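You operate a simulated robot arm through the tools that you are given. There is no shell and no other tool.

The job below is to be done with a simulated robot arm. You get a single attempt, and the scene is never put back.

Task
Wind the red and green guides to their markers with the black knob and put their levers down again.
Fine: one lever up at a time; the belts stay stopped.

It is judged by the outcome, as a careful person would: the job done as asked, and still so three seconds after it is handed in. It fails if anything else is knocked over, pushed out of place, dropped, spilled or broken.

Robot
A 6-joint arm with a two-finger gripper, fixed in place. Base frame: the origin is on the floor under the middle of its stand, x ahead of it, y to its left, z up. Readings come in cm, rad, newtons and seconds.
It reaches about 103.8 cm from its shoulder. Its first joint turns from -2.897 to 2.897 rad. Payload 1.71 kg.
Tool frame: the origin (TCP) lies between the finger pads and is the grasp point; the fingertips stand 2 cm ahead of it; z points along the fingers, y is the line along which they close. The gripper opens to 9.6 cm; its body begins 11.3 cm behind the TCP.
Orientation is that of the tool frame in the base frame, as a unit quaternion [w, x, y, z]. With the fingers straight down and closing along the base's y, the tool's x points along the base's -x, its y along +y and its z along -z.

Tools
- The arm moves only by the tool play_rows. Its argument "rows" is a list that holds one entry, the list of rows, each a list of 7 numbers: the shift along the tool's x, y, z in mm, then the turn, a rotation vector about the tool's x, y, z in rad, then the finger opening in mm, from 0 to 96. In form: [[[tx, ty, tz, rx, ry, rz, fingers], ...]]. A call has 1 to 20 rows; each row shifts and turns the commanded pose from where the row before left it, along the tool's axes as they then stand. A row lasts 0.2 s, in which the tool goes at most 5 cm and 0.15 rad; a call with a longer step from one row to the next is refused whole, and so is a gripper value outside its range. Where a pose cannot be reached the arm comes as near as it can. A force on the tool above 90 N (or 10 N above the force at the start of the call, whichever is more), or a blocked arm, ends the call early, and 0.2 s more pass. Each finger travels about 4.5 cm/s and halts on what it meets, pressing with about 33 N; the grip force reading is that of the motor and also rises with nothing between the fingers. The clock runs only during rows and for 0.2 s after the last one: add rows that do not move to give the fingers time. The reply holds the time, the measured pose of the TCP, the force on the tool along the base axes, the opening and the grip force, in the units named above and with some noise, with the torque about the TCP (base axes, N m) and any sound that the robot's microphone picked up.
- Cameras (640 x 400 px; columns grow to the right, rows downward): "scene" is fixed at [5.21, 64.96, 163.45]; the picture's right is [-0.51, -0.86, 0.00], its down [-0.40, 0.23, -0.89] and it looks along [0.76, -0.45, -0.46] (base axes); focal length 370 px, centre (320, 200). "wrist" rides on the gripper at [6.6, 1.4, -14.5] in the tool frame; the picture's right is [-0.21, 0.98, 0.00], its down [-0.88, -0.19, -0.45] and it looks along [-0.44, -0.09, 0.90] (tool axes); focal length 275 px, centre (320, 200). There is no depth. A picture from a camera that has moved, and an enlarged one, comes with that camera's place and axes in the base frame and with its lens.
- grab_frame(camera): a new picture of that camera. It takes no simulated time.
- lift_body(by): moves the trunk up (or, below 0, down) by that many cm; the arm rides with it, the base frame stays. It gives what a move gives, with no picture.
- inspect(camera, box): a new picture of the part [left, top, right, bottom] of that camera's present view, enlarged. It takes no simulated time.
- sign_off(): hands the job in; it is judged then, once.

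Nothing tells you positions but the pictures and the camera data. Unless the task says otherwise, let go and move clear before handing in.

The tools are called after "Request:" as name(argument=value, ...) on one line, values as JSON. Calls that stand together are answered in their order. play_rows: Moves the arm, as the interface text tells. Its arguments: {"type":"object","properties":{"rows":{"type":"array","items":{"type":"array","items":{"type":"array","items":{"type":"number"}}}}},"required":["rows"]} The other tools are called the same way: lift_body (by) moves the trunk up or down; grab_frame (camera) takes a picture; inspect (camera, box) takes an enlarged picture of a part of a camera's view; sign_off () hands the job in.

At the start:

```text
clock: 0.0
eef_pos: [57.15, 20.39, 131.2]
tool_rot: [-0.001, 0.0, 1.0, 0.001]
ft_force: [-0.8, 0.4, 0.3]
ft_torque: [-0.01, 0.02, -0.03]
grip_width: 9.58
grasp_force: 0.1
trunk travel left (down, up): [-27.5, 11.5]
```

scene: 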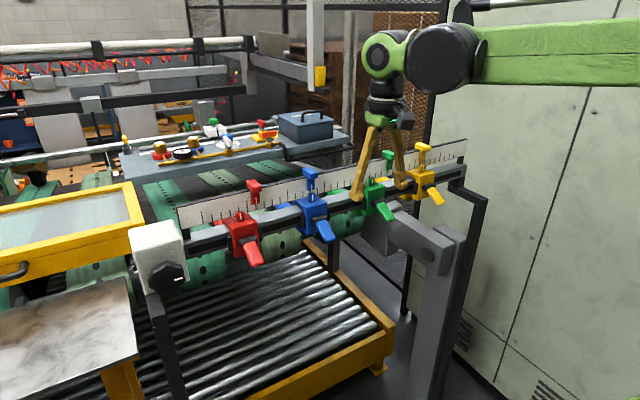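
wrist: 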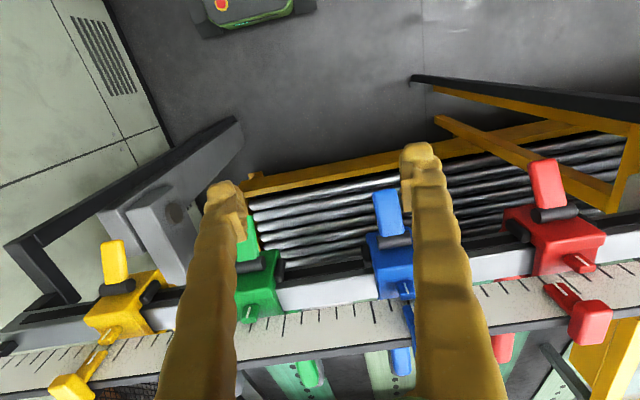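

I see a rail with four coloured guides (red, blue, green, yellow), each with a lever, a ruler behind them with coloured markers, and a black knob on a white box at the near-left end. I'll look closer before moving.

Request:
inspect(camera="scene", box=[120, 130, 300, 300])

Request:
inspect(camera="scene", box=[280, 120, 480, 260])

Request:
inspect(camera="wrist", box=[440, 130, 640, 380])

Request:
inspect(camera="wrist", box=[0, 180, 440, 400])

```text
2.35 times, centred on (210, 215) of scene
camera zoom: at [5.21, 64.96, 163.45], right [-0.51, -0.86, 0.0], down [-0.4, 0.23, -0.89], along [0.76, -0.45, -0.46], focal length 870 px, centre (579, 165)
```

zoom: 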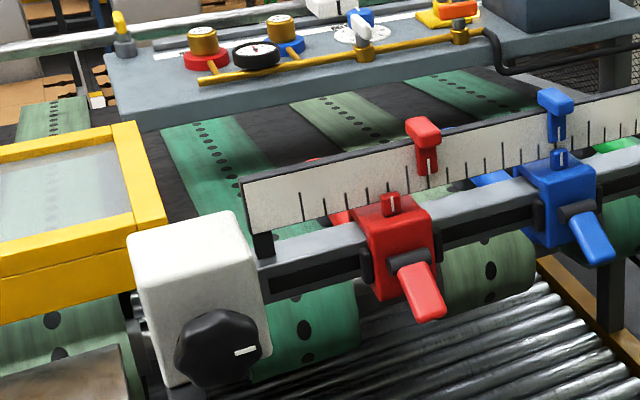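

```text
2.86 times, centred on (380, 190) of scene
camera zoom: at [5.21, 64.96, 163.45], right [-0.51, -0.86, 0.0], down [-0.4, 0.23, -0.89], along [0.76, -0.45, -0.46], focal length 1056 px, centre (149, 229)
```

zoom: 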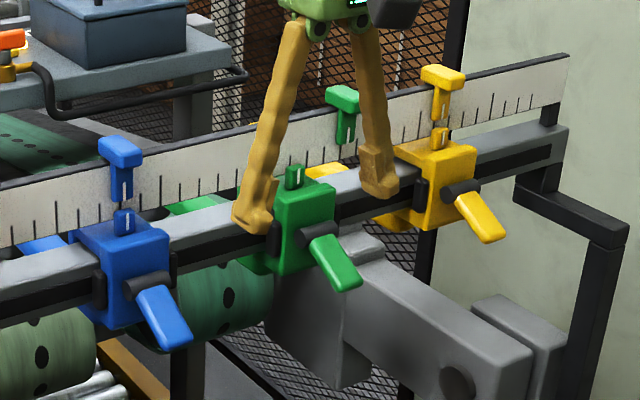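

```text
1.60 times, centred on (540, 255) of wrist
camera zoom: at [50.6, 21.87, 145.55], right [0.21, 0.98, 0.0], down [0.88, -0.19, 0.44], along [0.43, -0.09, -0.9], focal length 440 px, centre (-32, 112)
```

zoom: 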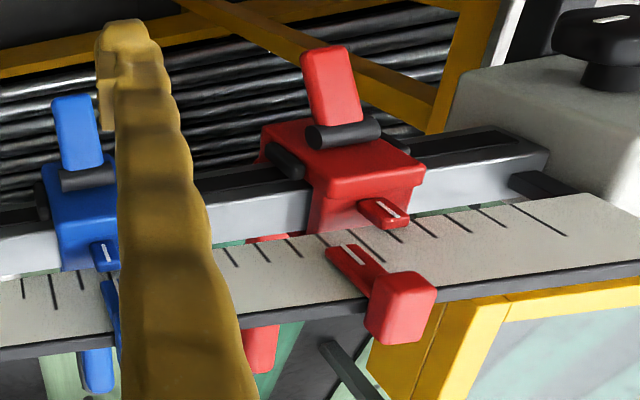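

```text
1.45 times, centred on (220, 290) of wrist
camera zoom: at [50.6, 21.87, 145.55], right [0.21, 0.98, 0.0], down [0.88, -0.19, 0.44], along [0.43, -0.09, -0.9], focal length 400 px, centre (466, 69)
```

zoom: 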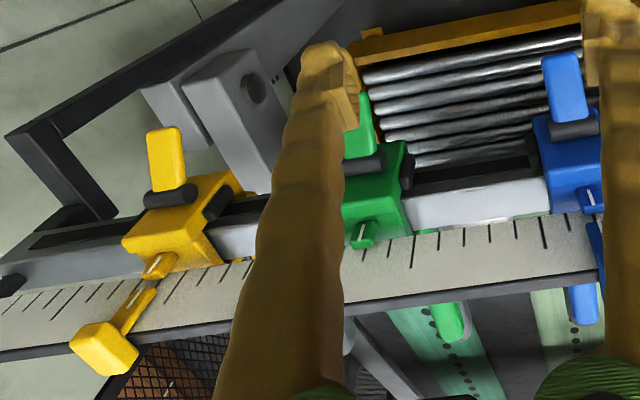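

The rail runs along base y near x≈72, z≈122. The levers point toward the robot and the knob faces −x at about y≈60. Blue and yellow look aligned already, while red and green are off. I'll slide sideways at a safe height for a better look at the red guide and the knob.

Request:
play_rows(rows=[[[0, 40, 0, 0, 0, 0, 60], [0, 40, 0, 0, 0, 0, 40], [0, 40, 0, 0, 0, 0, 20], [0, 40, 0, 0, 0, 0, 20], [0, 20, 0, 0, 0, 0, 20], [0, 0, 0, 0, 0, 0, 20]]])

Request:
grab_frame(camera="wrist")

Request:
grab_frame(camera="scene")

```text
clock: 1.4
eef_pos: [55.6, 38.27, 131.56]
tool_rot: [0.006, 0.002, 1.0, 0.0]
ft_force: [1.2, -0.1, -0.2]
ft_torque: [-0.02, 0.14, 0.0]
grip_width: 1.99
grasp_force: 0.1
trunk travel left (down, up): [-27.5, 11.5]
```

```text
taken
camera wrist: at [48.89, 39.81, 145.95], right [0.21, 0.98, 0.0], down [0.87, -0.19, 0.45], along [0.45, -0.09, -0.89], focal length 275 px, centre (320, 200)
```

wrist: 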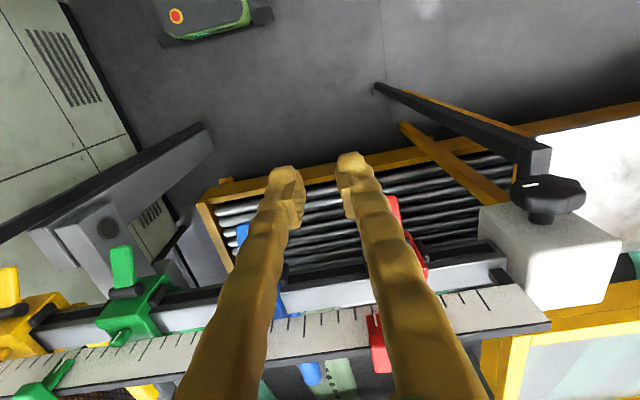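

```text
taken
```

scene: 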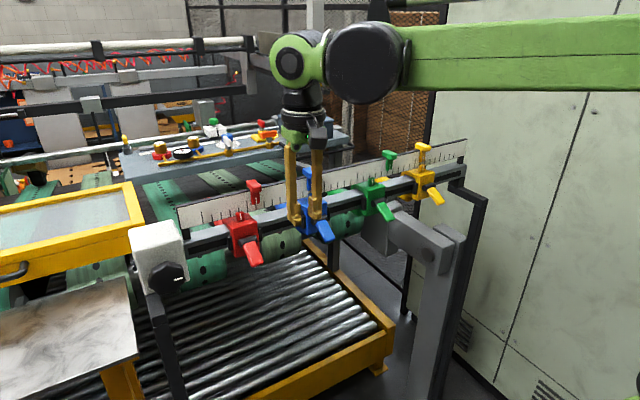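

Request:
inspect(camera="wrist", box=[0, 220, 240, 400])

Request:
inspect(camera="wrist", box=[440, 130, 640, 330])

Request:
inspect(camera="scene", box=[320, 130, 480, 230])

```text
2.22 times, centred on (120, 310) of wrist
camera zoom: at [48.89, 39.81, 145.95], right [0.21, 0.98, 0.0], down [0.87, -0.19, 0.45], along [0.45, -0.09, -0.89], focal length 612 px, centre (764, -44)
```

zoom: 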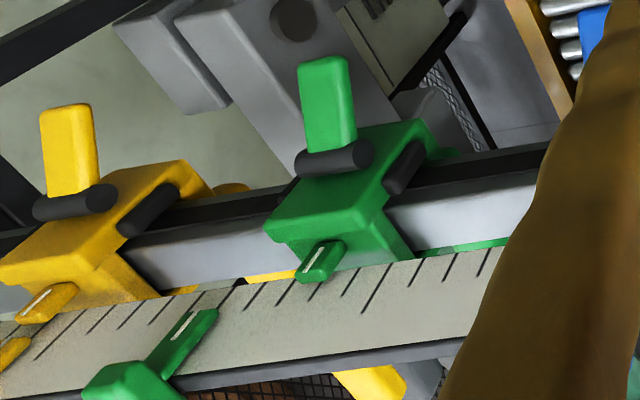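

```text
2.00 times, centred on (540, 230) of wrist
camera zoom: at [48.89, 39.81, 145.95], right [0.21, 0.98, 0.0], down [0.87, -0.19, 0.45], along [0.45, -0.09, -0.89], focal length 551 px, centre (-120, 140)
```

zoom: 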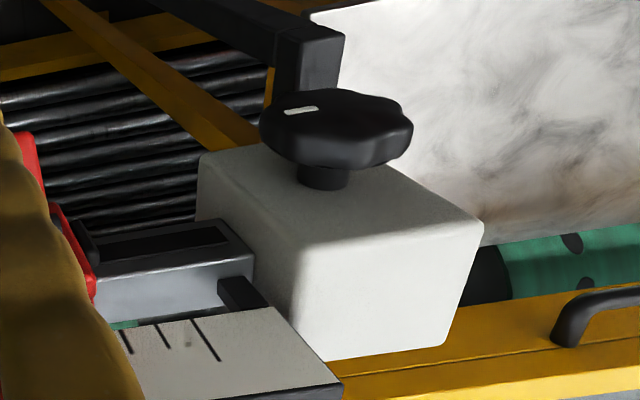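

```text
4.00 times, centred on (400, 180) of scene
camera zoom: at [5.21, 64.96, 163.45], right [-0.51, -0.86, 0.0], down [-0.4, 0.23, -0.89], along [0.76, -0.45, -0.46], focal length 1479 px, centre (0, 280)
```

zoom: 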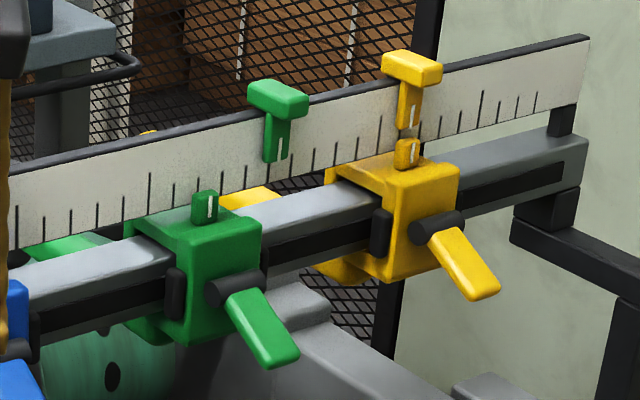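

Green sits about 2–3 ticks to the +y side of its marker, and the knob face is near (67, 62, 118.5). Next I'll pitch the gripper forward so the fingers point along +x, which I need for both the levers and the knob.

Request:
play_rows(rows=[[[0, 0, 0, 0, -0.15, 0, 20], [0, 0, 0, 0, -0.15, 0, 20], [0, 0, 0, 0, -0.15, 0, 20], [0, 0, 0, 0, -0.15, 0, 20], [0, 0, 0, 0, -0.15, 0, 20], [0, 0, 0, 0, -0.15, 0, 20], [0, 0, 0, 0, 0, 0, 20], [0, 0, 0, 0, 0, 0, 20]]])

Request:
grab_frame(camera="wrist")

Request:
grab_frame(camera="scene")

```text
clock: 3.2
eef_pos: [55.33, 38.42, 131.89]
tool_rot: [0.441, 0.0, 0.898, 0.001]
ft_force: [0.1, -0.3, -0.6]
ft_torque: [0.01, 0.01, 0.01]
grip_width: 2.01
grasp_force: 0.0
trunk travel left (down, up): [-27.5, 11.5]
```

```text
taken
camera wrist: at [39.88, 39.81, 135.47], right [0.13, 0.98, 0.16], down [0.18, -0.19, 0.97], along [0.97, -0.09, -0.2], focal length 275 px, centre (320, 200)
```

wrist: 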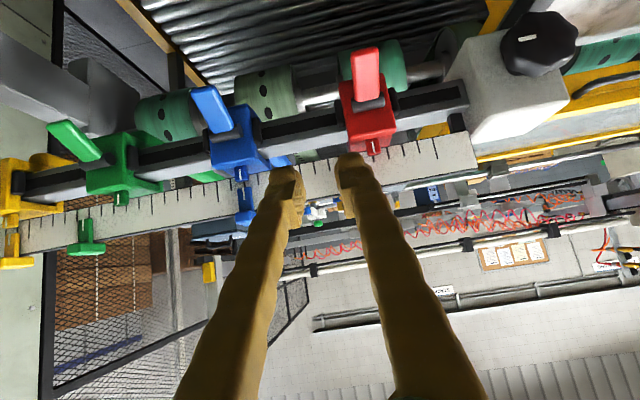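

```text
taken
```

scene: 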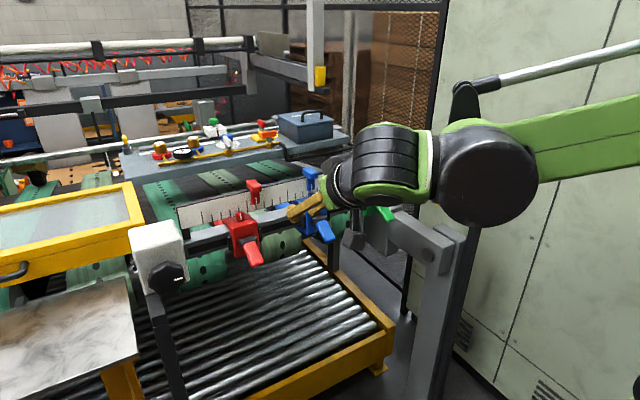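

Request:
inspect(camera="wrist", box=[320, 20, 480, 190])

Request:
inspect(camera="wrist", box=[0, 70, 280, 280])

Request:
inspect(camera="wrist", box=[430, 0, 640, 150])

```text
2.35 times, centred on (400, 105) of wrist
camera zoom: at [39.88, 39.81, 135.47], right [0.13, 0.98, 0.16], down [0.18, -0.19, 0.97], along [0.97, -0.09, -0.2], focal length 648 px, centre (132, 424)
```

zoom: 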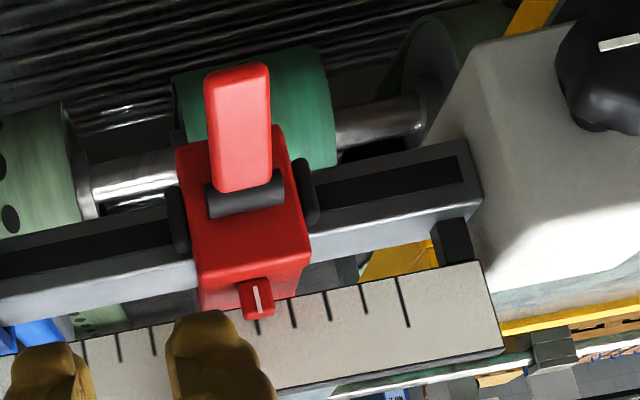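

```text
1.90 times, centred on (140, 175) of wrist
camera zoom: at [39.88, 39.81, 135.47], right [0.13, 0.98, 0.16], down [0.18, -0.19, 0.97], along [0.97, -0.09, -0.2], focal length 524 px, centre (663, 248)
```

zoom: 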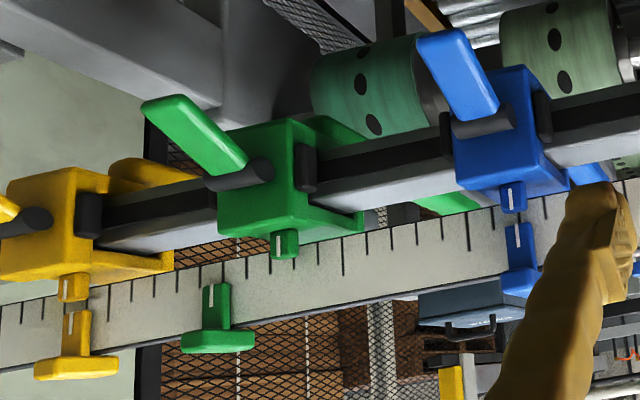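

```text
2.67 times, centred on (535, 75) of wrist
camera zoom: at [39.88, 39.81, 135.47], right [0.13, 0.98, 0.16], down [0.18, -0.19, 0.97], along [0.97, -0.09, -0.2], focal length 734 px, centre (-253, 533)
```

zoom: 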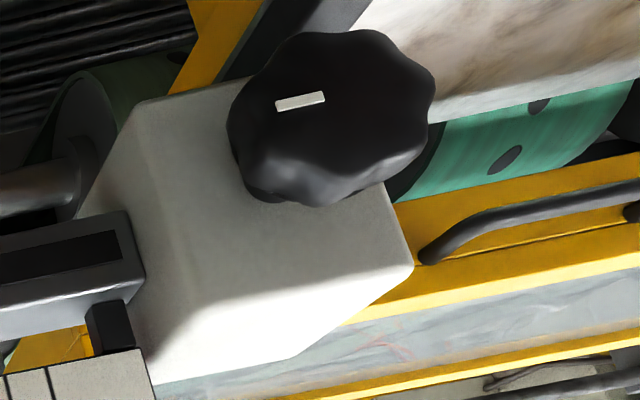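

The forward-down tilt gives a good view. The red lever pivots near (70.3, 44.6, 118.8), its tip is at about (65.6, 44.7, 115.5), and it is roughly 3 cm wide. I'll open the fingers and move to a pre-grasp position in front of it.

Request:
play_rows(rows=[[[13.7, 15.7, 24.3, 0, 0, 0, 40], [13.7, 15.7, 24.3, 0, 0, 0, 55], [13.7, 15.7, 24.3, 0, 0, 0, 60], [13.7, 15.7, 24.3, 0, 0, 0, 60], [0, 0, 0, 0, 0, 0, 60], [0, 0, 0, 0, 0, 0, 60]]])

Request:
grab_frame(camera="wrist")

Request:
grab_frame(camera="scene")

```text
clock: 4.6
eef_pos: [59.45, 44.44, 121.65]
tool_rot: [0.442, -0.001, 0.897, 0.001]
ft_force: [0.7, 0.0, 0.7]
ft_torque: [0.04, 0.01, 0.0]
grip_width: 6.01
grasp_force: 0.1
trunk travel left (down, up): [-27.5, 11.5]
```

```text
taken
camera wrist: at [44.04, 46.02, 125.32], right [0.13, 0.98, 0.16], down [0.18, -0.19, 0.97], along [0.97, -0.09, -0.2], focal length 275 px, centre (320, 200)
```

wrist: 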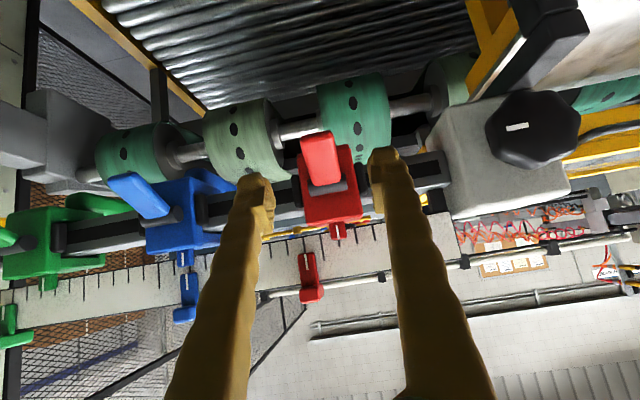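

```text
taken
```

scene: 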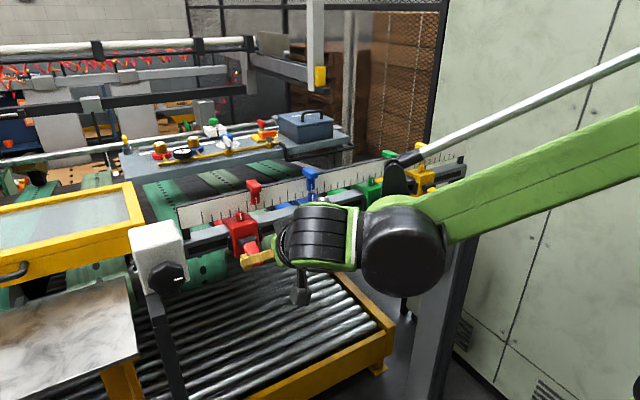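

Request:
inspect(camera="wrist", box=[230, 100, 430, 310])

Request:
inspect(camera="scene", box=[180, 170, 320, 290])

```text
1.90 times, centred on (330, 205) of wrist
camera zoom: at [44.04, 46.02, 125.32], right [0.13, 0.98, 0.16], down [0.18, -0.19, 0.97], along [0.97, -0.09, -0.2], focal length 524 px, centre (301, 190)
```

zoom: 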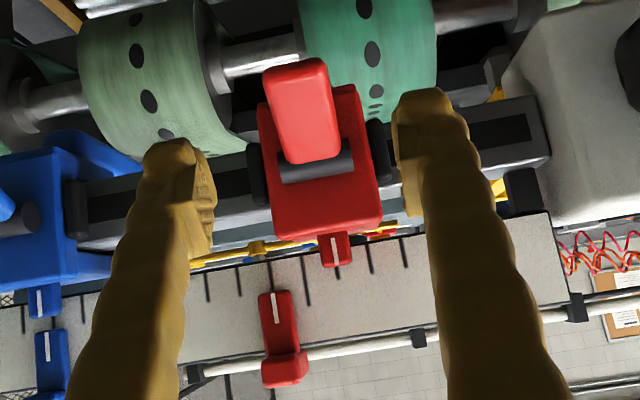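

```text
3.33 times, centred on (250, 230) of scene
camera zoom: at [5.21, 64.96, 163.45], right [-0.51, -0.86, 0.0], down [-0.4, 0.23, -0.89], along [0.76, -0.45, -0.46], focal length 1232 px, centre (553, 100)
```

zoom: 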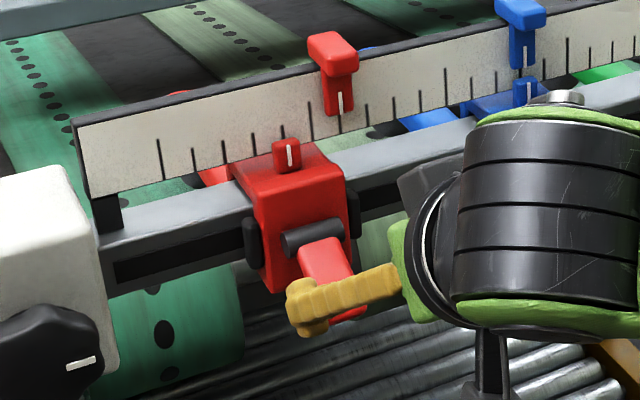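

The lever sits centred between the open fingers. I'll advance about 9.5 cm along the tool axis so the fingers straddle it.

Request:
play_rows(rows=[[[0, 2, 24, 0, 0, 0, 60], [0, 0, 24, 0, 0, 0, 60], [0, 0, 24, 0, 0, 0, 60], [0, 0, 22, 0, 0, 0, 60], [0, 0, 0, 0, 0, 0, 60]]])

Request:
grab_frame(camera="wrist")

Request:
inspect(camera="scene", box=[180, 170, 320, 290])

```text
clock: 5.8
eef_pos: [66.91, 44.91, 115.8]
tool_rot: [0.44, -0.001, 0.898, 0.001]
ft_force: [-0.7, 0.6, -0.2]
ft_torque: [0.01, 0.01, -0.01]
grip_width: 6.01
grasp_force: 0.1
trunk travel left (down, up): [-27.5, 11.5]
```

```text
taken
camera wrist: at [51.59, 46.33, 119.38], right [0.13, 0.98, 0.16], down [0.18, -0.18, 0.97], along [0.97, -0.09, -0.2], focal length 275 px, centre (320, 200)
```

wrist: 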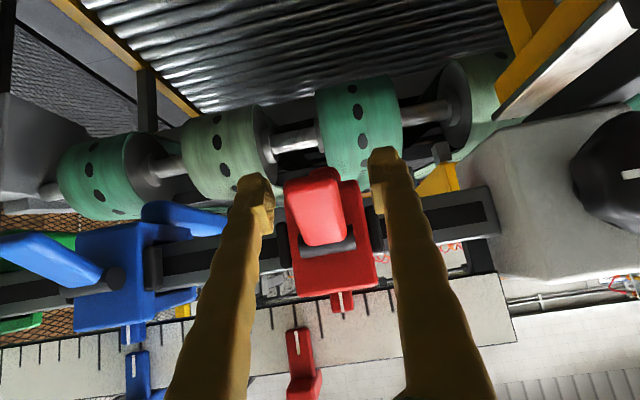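

```text
3.33 times, centred on (250, 230) of scene
camera zoom: at [5.21, 64.96, 163.45], right [-0.51, -0.86, 0.0], down [-0.4, 0.23, -0.89], along [0.76, -0.45, -0.46], focal length 1232 px, centre (553, 100)
```

zoom: 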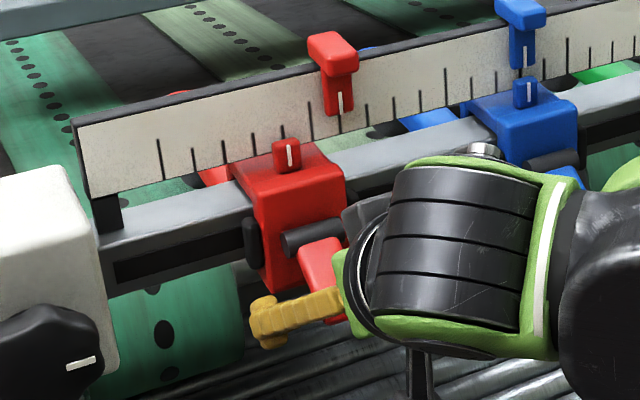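

Request:
play_rows(rows=[[[0, 0, 0, 0, 0, 0, 35], [0, 0, 0, 0, 0, 0, 20], [0, 0, 0, 0, 0, 0, 10], [0, 0, 0, 0, 0, 0, 10]]])

Request:
grab_frame(camera="wrist")

Request:
inspect(camera="scene", box=[180, 170, 320, 290])

```text
clock: 6.8
eef_pos: [66.97, 44.65, 115.89]
tool_rot: [0.441, 0.002, 0.898, 0.0]
ft_force: [-4.3, -28.3, -7.8]
ft_torque: [-0.06, 0.18, 0.09]
grip_width: 2.69
grasp_force: 35.3
trunk travel left (down, up): [-27.5, 11.5]
```

```text
taken
camera wrist: at [51.57, 46.06, 119.45], right [0.13, 0.98, 0.16], down [0.18, -0.19, 0.97], along [0.97, -0.09, -0.2], focal length 275 px, centre (320, 200)
```

wrist: 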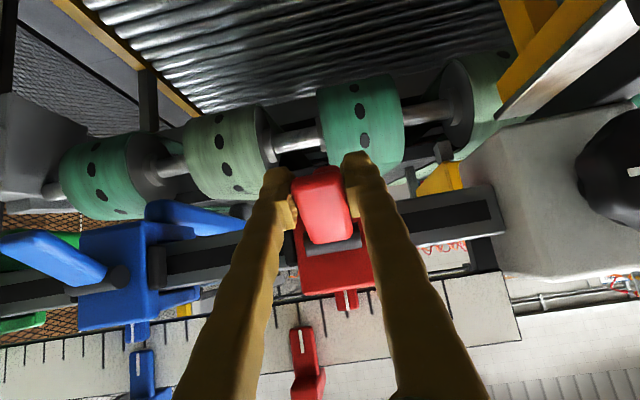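

```text
3.33 times, centred on (250, 230) of scene
camera zoom: at [5.21, 64.96, 163.45], right [-0.51, -0.86, 0.0], down [-0.4, 0.23, -0.89], along [0.76, -0.45, -0.46], focal length 1232 px, centre (553, 100)
```

zoom: 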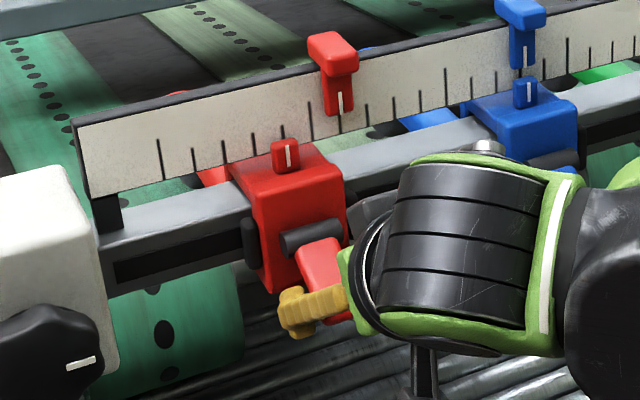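

The grip has closed on the lever at 2.7 cm, but slightly off-centre, with about 28 N sideways. I'll centre it in y and then start lifting along the arc in small steps.

Request:
play_rows(rows=[[[0, -2.6, 0, 0, 0, 0, 10], [-3.2, 0, -5.8, 0, 0, 0, 10], [-3.3, 0, -5.8, 0, 0, 0, 10], [0, 0, 0, 0, 0, 0, 10]]])

Request:
inspect(camera="scene", box=[180, 170, 320, 290])

Request:
inspect(camera="wrist", box=[220, 120, 440, 320])

```text
clock: 7.8
eef_pos: [66.69, 44.74, 116.91]
tool_rot: [0.44, 0.001, 0.898, 0.0]
ft_force: [3.8, -12.1, -40.3]
ft_torque: [0.27, 1.62, -0.1]
grip_width: 2.75
grasp_force: 34.6
trunk travel left (down, up): [-27.5, 11.5]
```

```text
3.33 times, centred on (250, 230) of scene
camera zoom: at [5.21, 64.96, 163.45], right [-0.51, -0.86, 0.0], down [-0.4, 0.23, -0.89], along [0.76, -0.45, -0.46], focal length 1232 px, centre (553, 100)
```

zoom: 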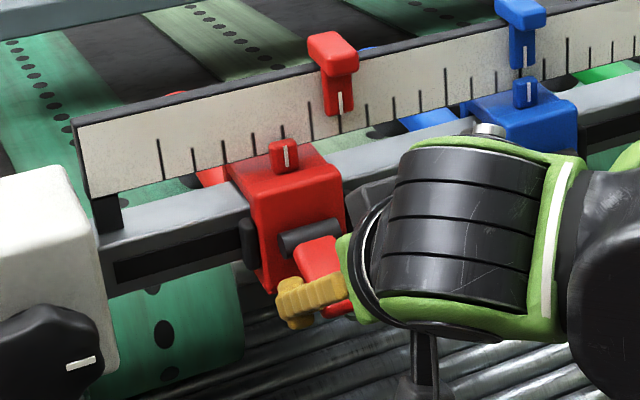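

```text
2.00 times, centred on (330, 220) of wrist
camera zoom: at [51.27, 46.14, 120.47], right [0.13, 0.98, 0.16], down [0.19, -0.19, 0.96], along [0.97, -0.09, -0.21], focal length 551 px, centre (300, 160)
```

zoom: 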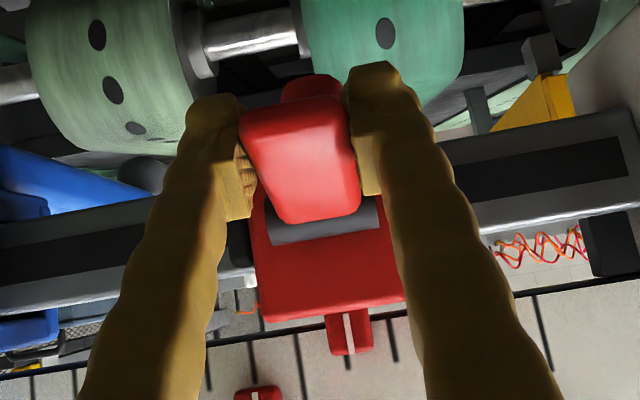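

Request:
play_rows(rows=[[[-4.2, 0, -4.3, 0, 0, 0, 5], [-4.2, 0, -4.3, 0, 0, 0, 5], [0, 0, 0, 0, 0, 0, 5]]])

Request:
inspect(camera="scene", box=[180, 170, 320, 290])

Request:
inspect(camera="wrist", box=[220, 120, 440, 320])

```text
clock: 8.6
eef_pos: [66.5, 44.66, 118.15]
tool_rot: [0.441, 0.001, 0.898, 0.0]
ft_force: [4.9, 0.0, -16.8]
ft_torque: [0.05, 0.77, 0.05]
grip_width: 2.92
grasp_force: 35.2
trunk travel left (down, up): [-27.5, 11.5]
```

```text
3.33 times, centred on (250, 230) of scene
camera zoom: at [5.21, 64.96, 163.45], right [-0.51, -0.86, 0.0], down [-0.4, 0.23, -0.89], along [0.76, -0.45, -0.46], focal length 1232 px, centre (553, 100)
```

zoom: 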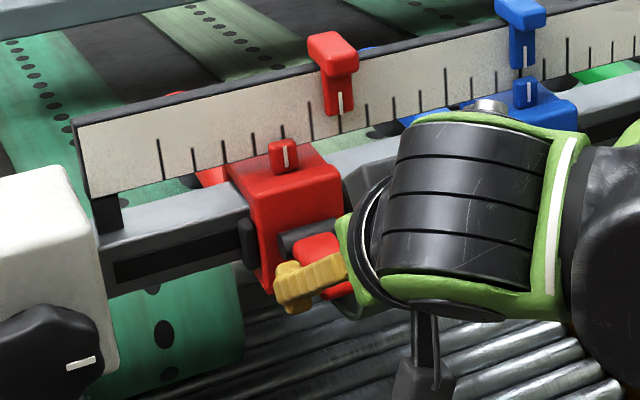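

```text
2.00 times, centred on (330, 220) of wrist
camera zoom: at [50.98, 46.15, 121.86], right [0.13, 0.98, 0.16], down [0.18, -0.18, 0.97], along [0.97, -0.09, -0.2], focal length 551 px, centre (300, 160)
```

zoom: 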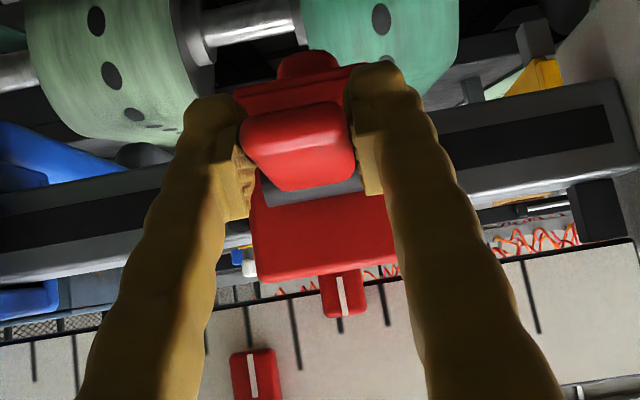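

The lever is now nearly horizontal, and the force dropped to about 17 N. I'll continue along the arc.

Request:
play_rows(rows=[[[-5.2, 0, -3.0, 0, 0, 0, 5], [-5.2, 0, -3.0, 0, 0, 0, 5], [-5.8, 0, -1.6, 0, 0, 0, 5], [-5.8, 0, -1.6, 0, 0, 0, 5], [0, 0, 0, 0, 0, 0, 5]]])

Request:
inspect(camera="scene", box=[180, 170, 320, 290])

Request:
inspect(camera="wrist", box=[220, 120, 440, 320])

```text
clock: 9.8
eef_pos: [66.88, 44.69, 120.5]
tool_rot: [0.441, -0.001, 0.898, 0.0]
ft_force: [-11.5, 6.9, -19.9]
ft_torque: [0.06, 1.01, 0.12]
grip_width: 2.9
grasp_force: 34.8
trunk travel left (down, up): [-27.5, 11.5]
```

```text
3.33 times, centred on (250, 230) of scene
camera zoom: at [5.21, 64.96, 163.45], right [-0.51, -0.86, 0.0], down [-0.4, 0.23, -0.89], along [0.76, -0.45, -0.46], focal length 1232 px, centre (553, 100)
```

zoom: 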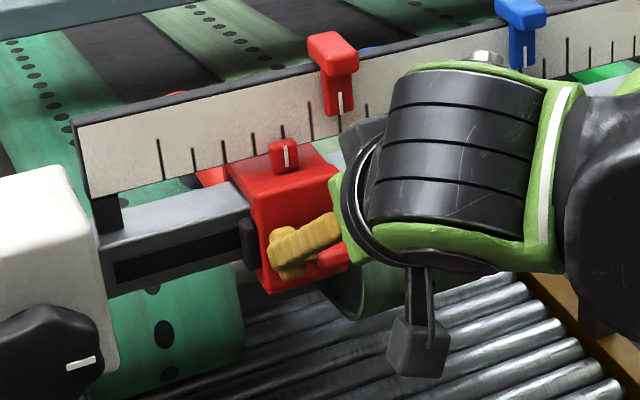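

```text
2.00 times, centred on (330, 220) of wrist
camera zoom: at [51.47, 46.12, 124.1], right [0.13, 0.98, 0.16], down [0.18, -0.18, 0.97], along [0.97, -0.09, -0.2], focal length 551 px, centre (300, 160)
```

zoom: 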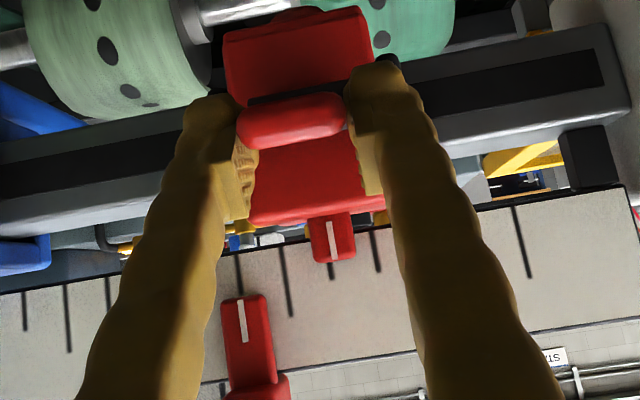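

Request:
play_rows(rows=[[[-6, 0, 0, 0, 0, 0, 5], [-6, 0, 0, 0, 0, 0, 5], [-5.8, 0, 1.5, 0, 0, 0, 5], [-5.8, 0, 1.5, 0, 0, 0, 5], [0, 0, 0, 0, 0, 0, 5]]])

Request:
inspect(camera="scene", box=[180, 170, 320, 290])

Request:
inspect(camera="wrist", box=[220, 120, 440, 320])

```text
clock: 11.0
eef_pos: [68.72, 44.64, 122.4]
tool_rot: [0.441, 0.0, 0.897, -0.001]
ft_force: [0.0, -0.3, -0.7]
ft_torque: [-0.01, -0.02, 0.01]
grip_width: 0.49
grasp_force: 0.0
trunk travel left (down, up): [-27.5, 11.5]
```

```text
3.33 times, centred on (250, 230) of scene
camera zoom: at [5.21, 64.96, 163.45], right [-0.51, -0.86, 0.0], down [-0.4, 0.23, -0.89], along [0.76, -0.45, -0.46], focal length 1232 px, centre (553, 100)
```

zoom: 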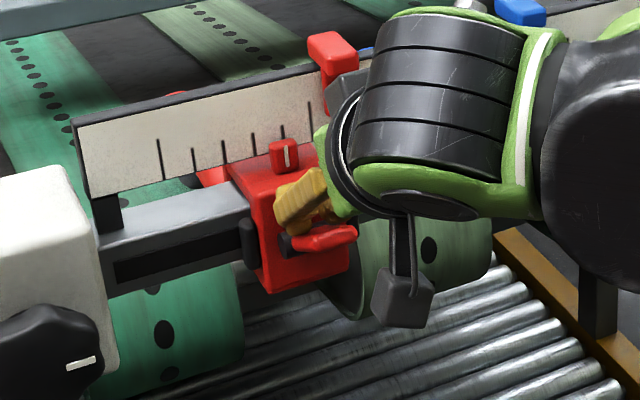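

```text
2.00 times, centred on (330, 220) of wrist
camera zoom: at [53.18, 46.1, 125.98], right [0.13, 0.98, 0.16], down [0.18, -0.18, 0.97], along [0.97, -0.09, -0.2], focal length 551 px, centre (300, 160)
```

zoom: 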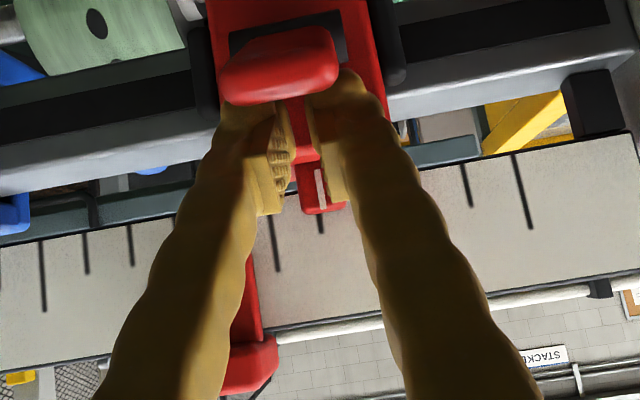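

The fingers slipped off the top of the lever, which now sits a little above horizontal. I'll back off and check the lever's position.

Request:
play_rows(rows=[[[0, 0, -25, 0, 0, 0, 5], [0, 0, -35, 0, 0, 0, 20], [0, 0, -35, 0, 0, 0, 60], [0, 0, 0, 0, 0, 0, 60], [0, 0, 0, 0, 0, 0, 60]]])

Request:
grab_frame(camera="wrist")

Request:
inspect(camera="wrist", box=[220, 100, 440, 300])

Request:
inspect(camera="scene", box=[180, 170, 320, 290])

```text
clock: 12.2
eef_pos: [61.12, 44.65, 128.09]
tool_rot: [0.441, 0.001, 0.897, -0.001]
ft_force: [0.2, -0.5, -0.5]
ft_torque: [0.01, 0.0, 0.01]
grip_width: 6.01
grasp_force: 0.1
trunk travel left (down, up): [-27.5, 11.5]
```

```text
taken
camera wrist: at [45.73, 46.12, 131.67], right [0.13, 0.98, 0.16], down [0.18, -0.19, 0.97], along [0.97, -0.09, -0.2], focal length 275 px, centre (320, 200)
```

wrist: 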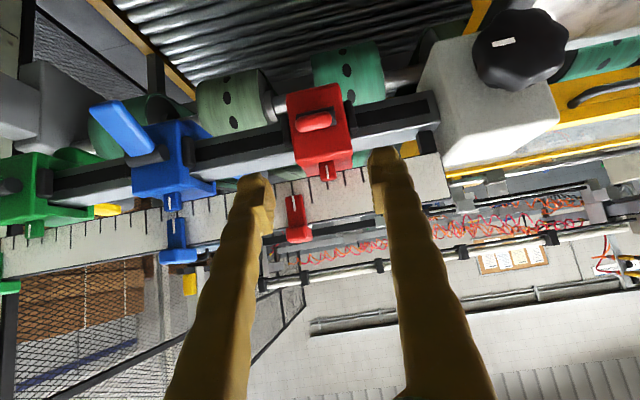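

```text
2.00 times, centred on (330, 200) of wrist
camera zoom: at [45.73, 46.12, 131.67], right [0.13, 0.98, 0.16], down [0.18, -0.19, 0.97], along [0.97, -0.09, -0.2], focal length 551 px, centre (300, 200)
```

zoom: 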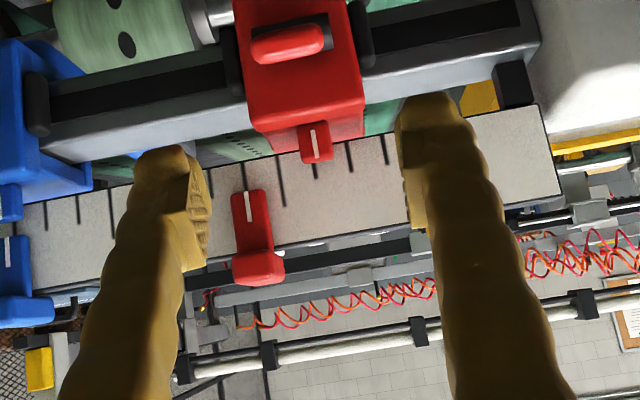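

```text
3.33 times, centred on (250, 230) of scene
camera zoom: at [5.21, 64.96, 163.45], right [-0.51, -0.86, 0.0], down [-0.4, 0.23, -0.89], along [0.76, -0.45, -0.46], focal length 1232 px, centre (553, 100)
```

zoom: 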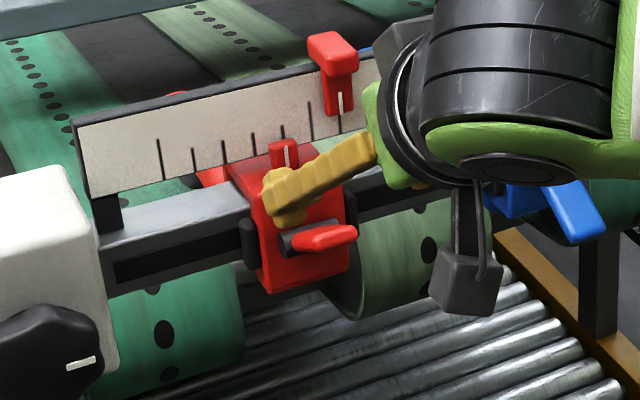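

The lever is holding at about +28°, seen end-on. To tell whether that is the stop, I'll put closed fingers underneath it and press up gently.

Request:
play_rows(rows=[[[0, 0, 0, 0, 0, 0, 30], [17, 0, 15.7, 0, 0, 0, 0], [17, 0, 15.7, 0, 0, 0, 0], [18.3, 0, 15.7, 0, 0, 0, 0], [0, 0, 0, 0, 0, 0, 0], [0, 0, 0, 0, 0, 0, 0]]])

Request:
grab_frame(camera="wrist")

Request:
inspect(camera="scene", box=[180, 170, 320, 290])

```text
clock: 13.6
eef_pos: [61.52, 44.72, 121.0]
tool_rot: [0.441, 0.001, 0.898, 0.0]
ft_force: [-0.2, -0.2, 0.3]
ft_torque: [-0.01, -0.02, -0.05]
grip_width: 0.03
grasp_force: 28.8
trunk travel left (down, up): [-27.5, 11.5]
```

```text
taken
camera wrist: at [46.07, 46.13, 124.6], right [0.13, 0.98, 0.16], down [0.18, -0.18, 0.97], along [0.97, -0.09, -0.2], focal length 275 px, centre (320, 200)
```

wrist: 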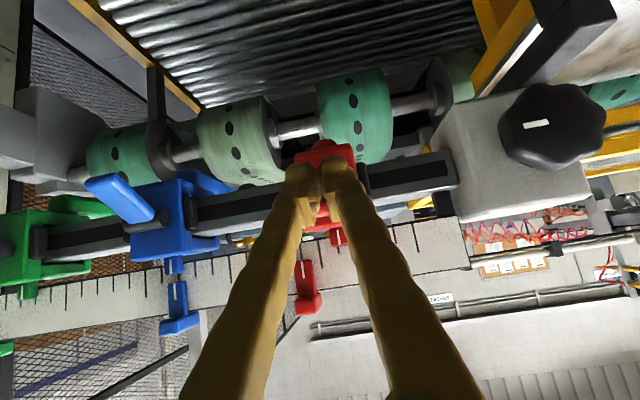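

```text
3.33 times, centred on (250, 230) of scene
camera zoom: at [5.21, 64.96, 163.45], right [-0.51, -0.86, 0.0], down [-0.4, 0.23, -0.89], along [0.76, -0.45, -0.46], focal length 1232 px, centre (553, 100)
```

zoom: 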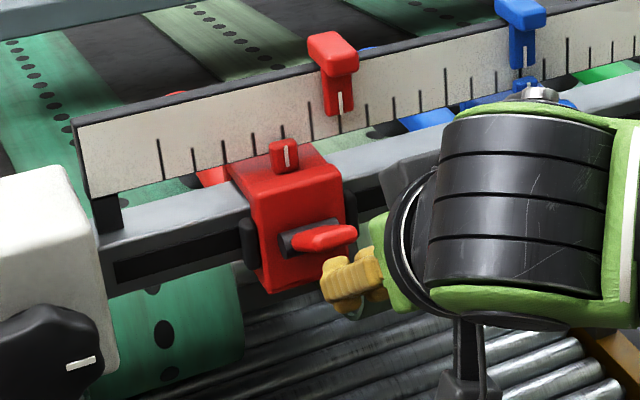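

Request:
play_rows(rows=[[[0, 0, 20, 0, 0, 0, 0], [0, 0, 20, 0, 0, 0, 0], [0, 0, 20, 0, 0, 0, 0], [0, 0, 0, 0, 0, 0, 0]]])

Request:
inspect(camera="wrist", box=[220, 100, 440, 300])

Request:
inspect(camera="scene", box=[180, 170, 320, 290])

```text
clock: 14.6
eef_pos: [66.52, 44.52, 117.39]
tool_rot: [0.441, 0.0, 0.898, -0.001]
ft_force: [0.4, 0.7, 0.8]
ft_torque: [0.01, 0.05, 0.03]
grip_width: 0.0
grasp_force: 29.5
trunk travel left (down, up): [-27.5, 11.5]
```

```text
2.00 times, centred on (330, 200) of wrist
camera zoom: at [50.97, 45.95, 120.93], right [0.13, 0.98, 0.16], down [0.18, -0.18, 0.97], along [0.97, -0.09, -0.2], focal length 551 px, centre (300, 200)
```

zoom: 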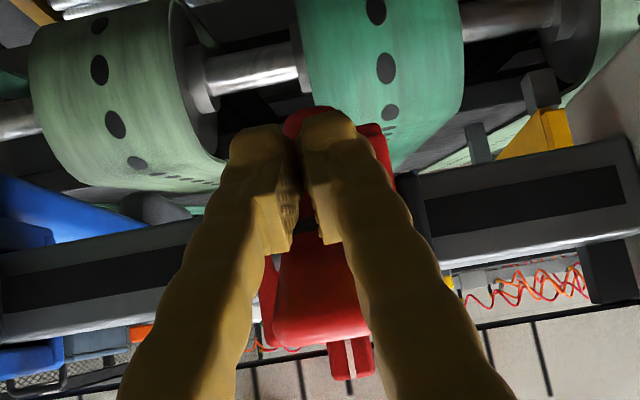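

```text
3.33 times, centred on (250, 230) of scene
camera zoom: at [5.21, 64.96, 163.45], right [-0.51, -0.86, 0.0], down [-0.4, 0.23, -0.89], along [0.76, -0.45, -0.46], focal length 1232 px, centre (553, 100)
```

zoom: 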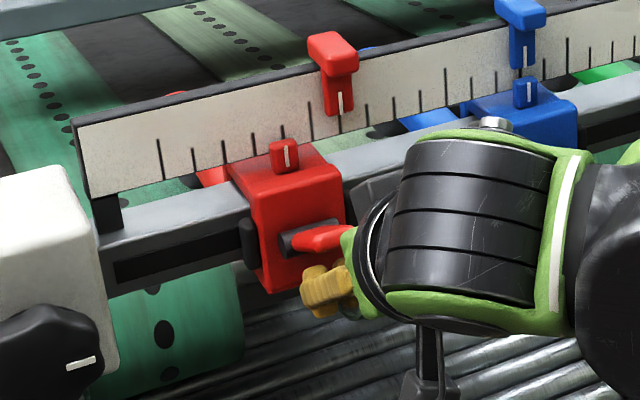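

Request:
play_rows(rows=[[[-5, 0, 0, 0, 0, 0, 0], [-5, 0, 0, 0, 0, 0, 0], [-3, 0, 0, 0, 0, 0, 0], [0, 0, 0, 0, 0, 0, 0]]])

Request:
inspect(camera="scene", box=[180, 170, 320, 290])

```text
clock: 15.6
eef_pos: [67.31, 44.53, 118.5]
tool_rot: [0.441, 0.001, 0.898, 0.0]
ft_force: [-4.1, -1.7, -7.8]
ft_torque: [-0.01, -0.27, 0.04]
grip_width: 0.59
grasp_force: 29.6
trunk travel left (down, up): [-27.5, 11.5]
```

```text
3.33 times, centred on (250, 230) of scene
camera zoom: at [5.21, 64.96, 163.45], right [-0.51, -0.86, 0.0], down [-0.4, 0.23, -0.89], along [0.76, -0.45, -0.46], focal length 1232 px, centre (553, 100)
```

zoom: 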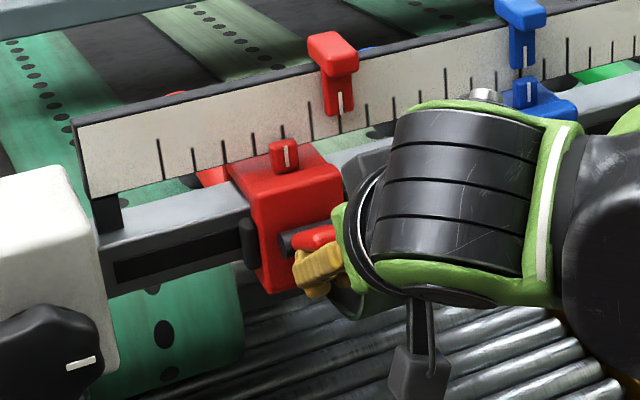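

Request:
play_rows(rows=[[[-3, 0, 0, 0, 0, 0, 0], [-2, 0, 0, 0, 0, 0, 0], [0, 0, 0, 0, 0, 0, 0]]])

Request:
inspect(camera="scene", box=[180, 170, 320, 290])

```text
clock: 16.6
eef_pos: [65.6, 44.49, 119.52]
tool_rot: [0.445, 0.001, 0.896, 0.0]
ft_force: [-8.9, -5.5, -29.0]
ft_torque: [0.22, 0.43, 0.17]
grip_width: 0.62
grasp_force: 29.7
trunk travel left (down, up): [-27.5, 11.5]
stopped in row 3: the force on the tool passed its limit at 92 N (the readings are from after the stop); the commanded pose is now the measured one
```

```text
3.33 times, centred on (250, 230) of scene
camera zoom: at [5.21, 64.96, 163.45], right [-0.51, -0.86, 0.0], down [-0.4, 0.23, -0.89], along [0.76, -0.45, -0.46], focal length 1232 px, centre (553, 100)
```

zoom: 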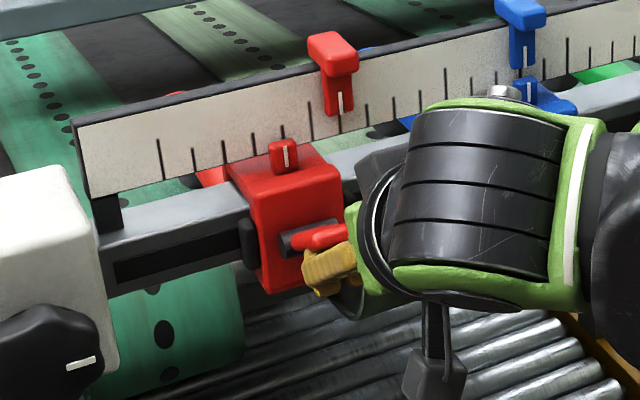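

The push reached the force limit with no lever motion, so the red lever is at its upper stop. I'll drop away from it, back off, and go to the knob.

Request:
play_rows(rows=[[[6, 0, 0, 0, 0, 0, 0], [6, 0, -10, 0, 0, 0, 0], [0, 0, -40, 0, 0, 0, 20], [0, 0, -40, 0, 0, 0, 40], [0, 0, -30, 0, 0, 0, 40], [0, 0, 0, 0, 0, 0, 40]]])

Request:
inspect(camera="wrist", box=[220, 60, 640, 300])

Request:
grab_frame(camera="scene")

```text
clock: 17.9
eef_pos: [55.44, 44.21, 125.97]
tool_rot: [0.445, 0.002, 0.895, 0.0]
ft_force: [-0.4, -0.1, 0.4]
ft_torque: [0.02, 0.0, 0.0]
grip_width: 3.98
grasp_force: 0.0
trunk travel left (down, up): [-27.5, 11.5]
```

```text
1.52 times, centred on (430, 180) of wrist
camera zoom: at [39.89, 45.8, 129.4], right [0.13, 0.98, 0.17], down [0.17, -0.19, 0.97], along [0.98, -0.09, -0.19], focal length 420 px, centre (152, 230)
```

zoom: 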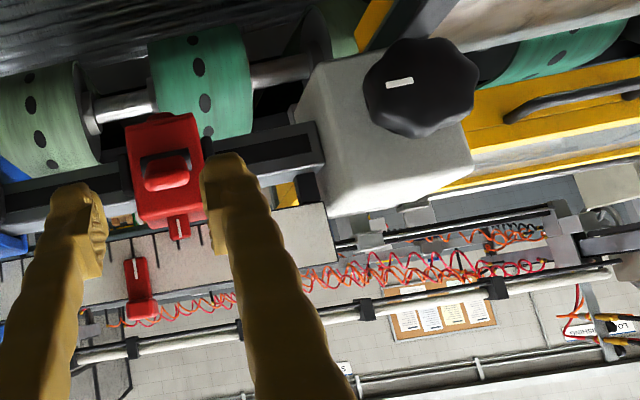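

```text
taken
```

scene: 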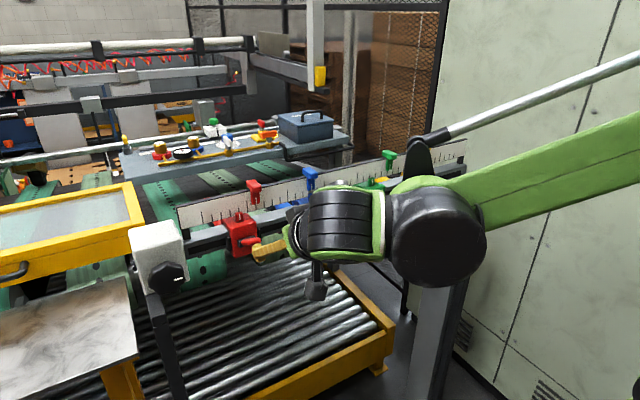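

The red lever is confirmed up. The knob face centre triangulates to about (66.5, 61.8, 118.5), with a diameter near 6.5–7 cm. I'll level the tool to point straight along +x and move in front of the knob.

Request:
play_rows(rows=[[[0, 0, 0, 0, -0.13, 0, 60], [0, 0, 0, 0, -0.13, 0, 90], [0, 0, 0, 0, -0.13, 0, 92], [0, 0, 0, 0, -0.13, 0, 92], [0, 0, 0, 0, -0.128, 0, 92], [15, 35, 5, 0, 0, 0, 92], [15, 35, 5, 0, 0, 0, 92], [15, 35, 5, 0, 0, 0, 92], [15, 35, 5, 0, 0, 0, 92], [15, 36, 5, 0, 0, 0, 92], [0, 0, 0, 0, 0, 0, 92], [0, 0, 0, 0, 0, 0, 92]]])

Request:
grab_frame(camera="wrist")

Request:
grab_frame(camera="scene")

```text
clock: 19.2
eef_pos: [49.59, 38.5, 127.63]
tool_rot: [0.712, 0.001, 0.702, 0.002]
ft_force: [-0.3, -0.4, -0.4]
ft_torque: [-0.02, 0.04, 0.03]
grip_width: 9.2
grasp_force: 0.1
trunk travel left (down, up): [-27.5, 11.5]
stopped in row 6: the arm was blocked; the commanded pose is now the measured one
```

```text
taken
camera wrist: at [35.25, 39.95, 120.83], right [0.0, 0.98, 0.21], down [-0.46, -0.19, 0.87], along [0.89, -0.09, 0.45], focal length 275 px, centre (320, 200)
```

wrist: 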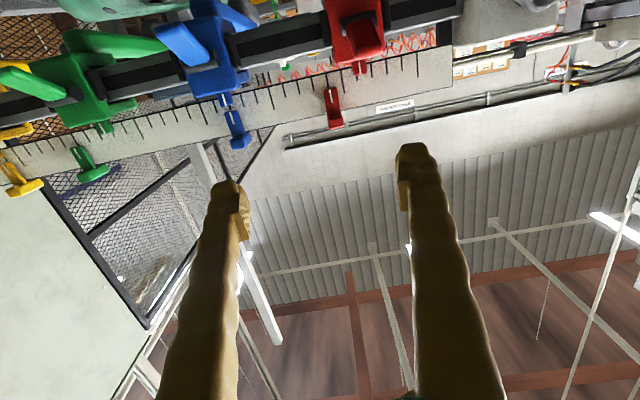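

```text
taken
```

scene: 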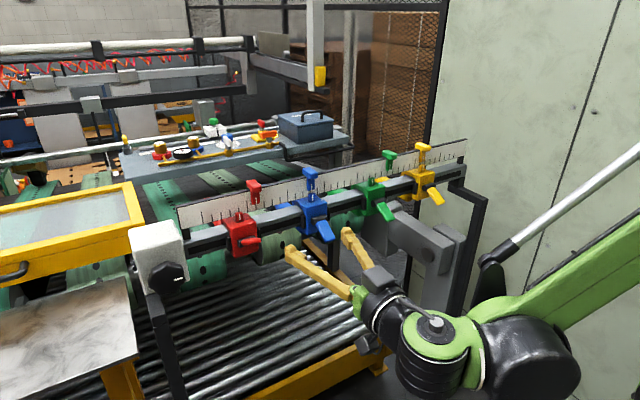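

The arm reported being blocked and drifted back, probably from a joint limit or singularity during the reorientation, and nothing was touched. I'll make small moves to see how it tracks now.

Request:
play_rows(rows=[[[10, 10, 5, 0, 0, 0, 92], [10, 10, 5, 0, 0, 0, 92], [0, 0, 0, 0, 0, 0, 92]]])

```text
clock: 20.0
eef_pos: [51.12, 40.66, 125.44]
tool_rot: [0.71, 0.002, 0.704, 0.0]
ft_force: [-0.3, 0.5, 0.3]
ft_torque: [-0.04, -0.03, -0.05]
grip_width: 9.22
grasp_force: 0.0
trunk travel left (down, up): [-27.5, 11.5]
```

Request:
play_rows(rows=[[[10, 20, 0, 0, 0, 0, 92], [10, 20, 0, 0, 0, 0, 92], [10, 20, 0, 0, 0, 0, 92], [10, 20, 0, 0, 0, 0, 92], [0, 0, 0, 0, 0, 0, 92]]])

Request:
grab_frame(camera="scene")

```text
clock: 21.2
eef_pos: [51.23, 48.68, 121.41]
tool_rot: [0.71, 0.001, 0.704, 0.0]
ft_force: [-0.3, -0.1, -0.5]
ft_torque: [-0.04, 0.01, -0.03]
grip_width: 9.2
grasp_force: 0.0
trunk travel left (down, up): [-27.5, 11.5]
```

```text
taken
```

scene: 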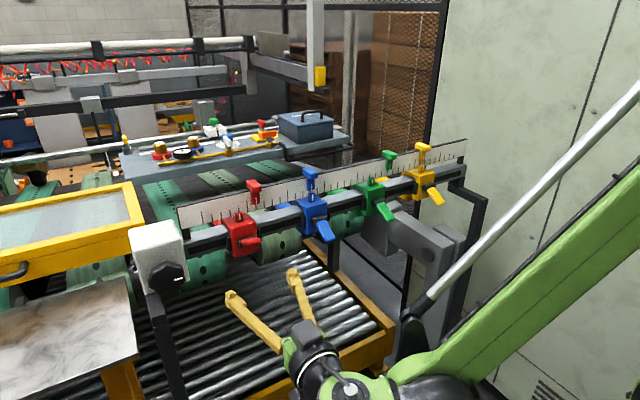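

Request:
play_rows(rows=[[[5, 22, 4, 0, 0, 0, 92], [5, 22, 4, 0, 0, 0, 92], [5, 22, 4, 0, 0, 0, 92], [5, 22, 4, 0, 0, 0, 92], [5, 22, 4, 0, 0, 0, 92], [4, 21, 4, 0, 0, 0, 92], [0, 0, 0, 0, 0, 0, 92]]])

Request:
grab_frame(camera="scene")

Request:
grab_frame(camera="wrist")

```text
clock: 22.8
eef_pos: [53.86, 61.68, 118.68]
tool_rot: [0.71, 0.002, 0.704, 0.0]
ft_force: [-0.5, 0.5, -0.2]
ft_torque: [-0.01, 0.01, -0.04]
grip_width: 9.22
grasp_force: 0.1
trunk travel left (down, up): [-27.5, 11.5]
```

```text
taken
```

scene: 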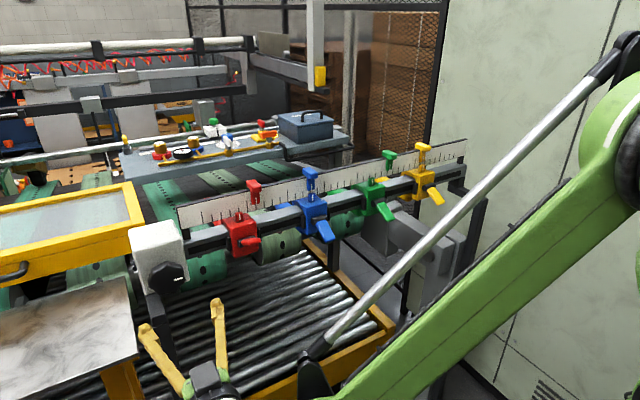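

```text
taken
camera wrist: at [39.32, 63.25, 111.89], right [0.0, 0.98, 0.21], down [-0.45, -0.19, 0.87], along [0.89, -0.09, 0.44], focal length 275 px, centre (320, 200)
```

wrist: 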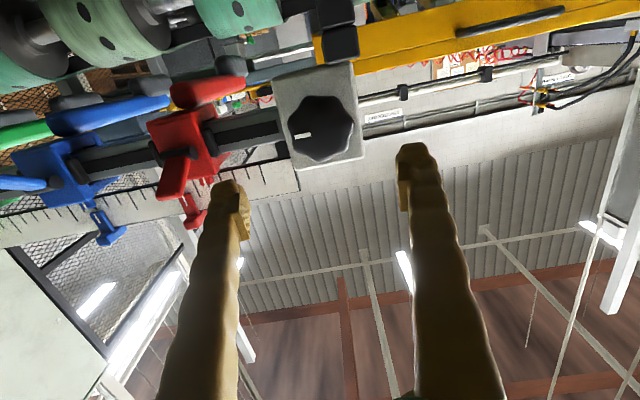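

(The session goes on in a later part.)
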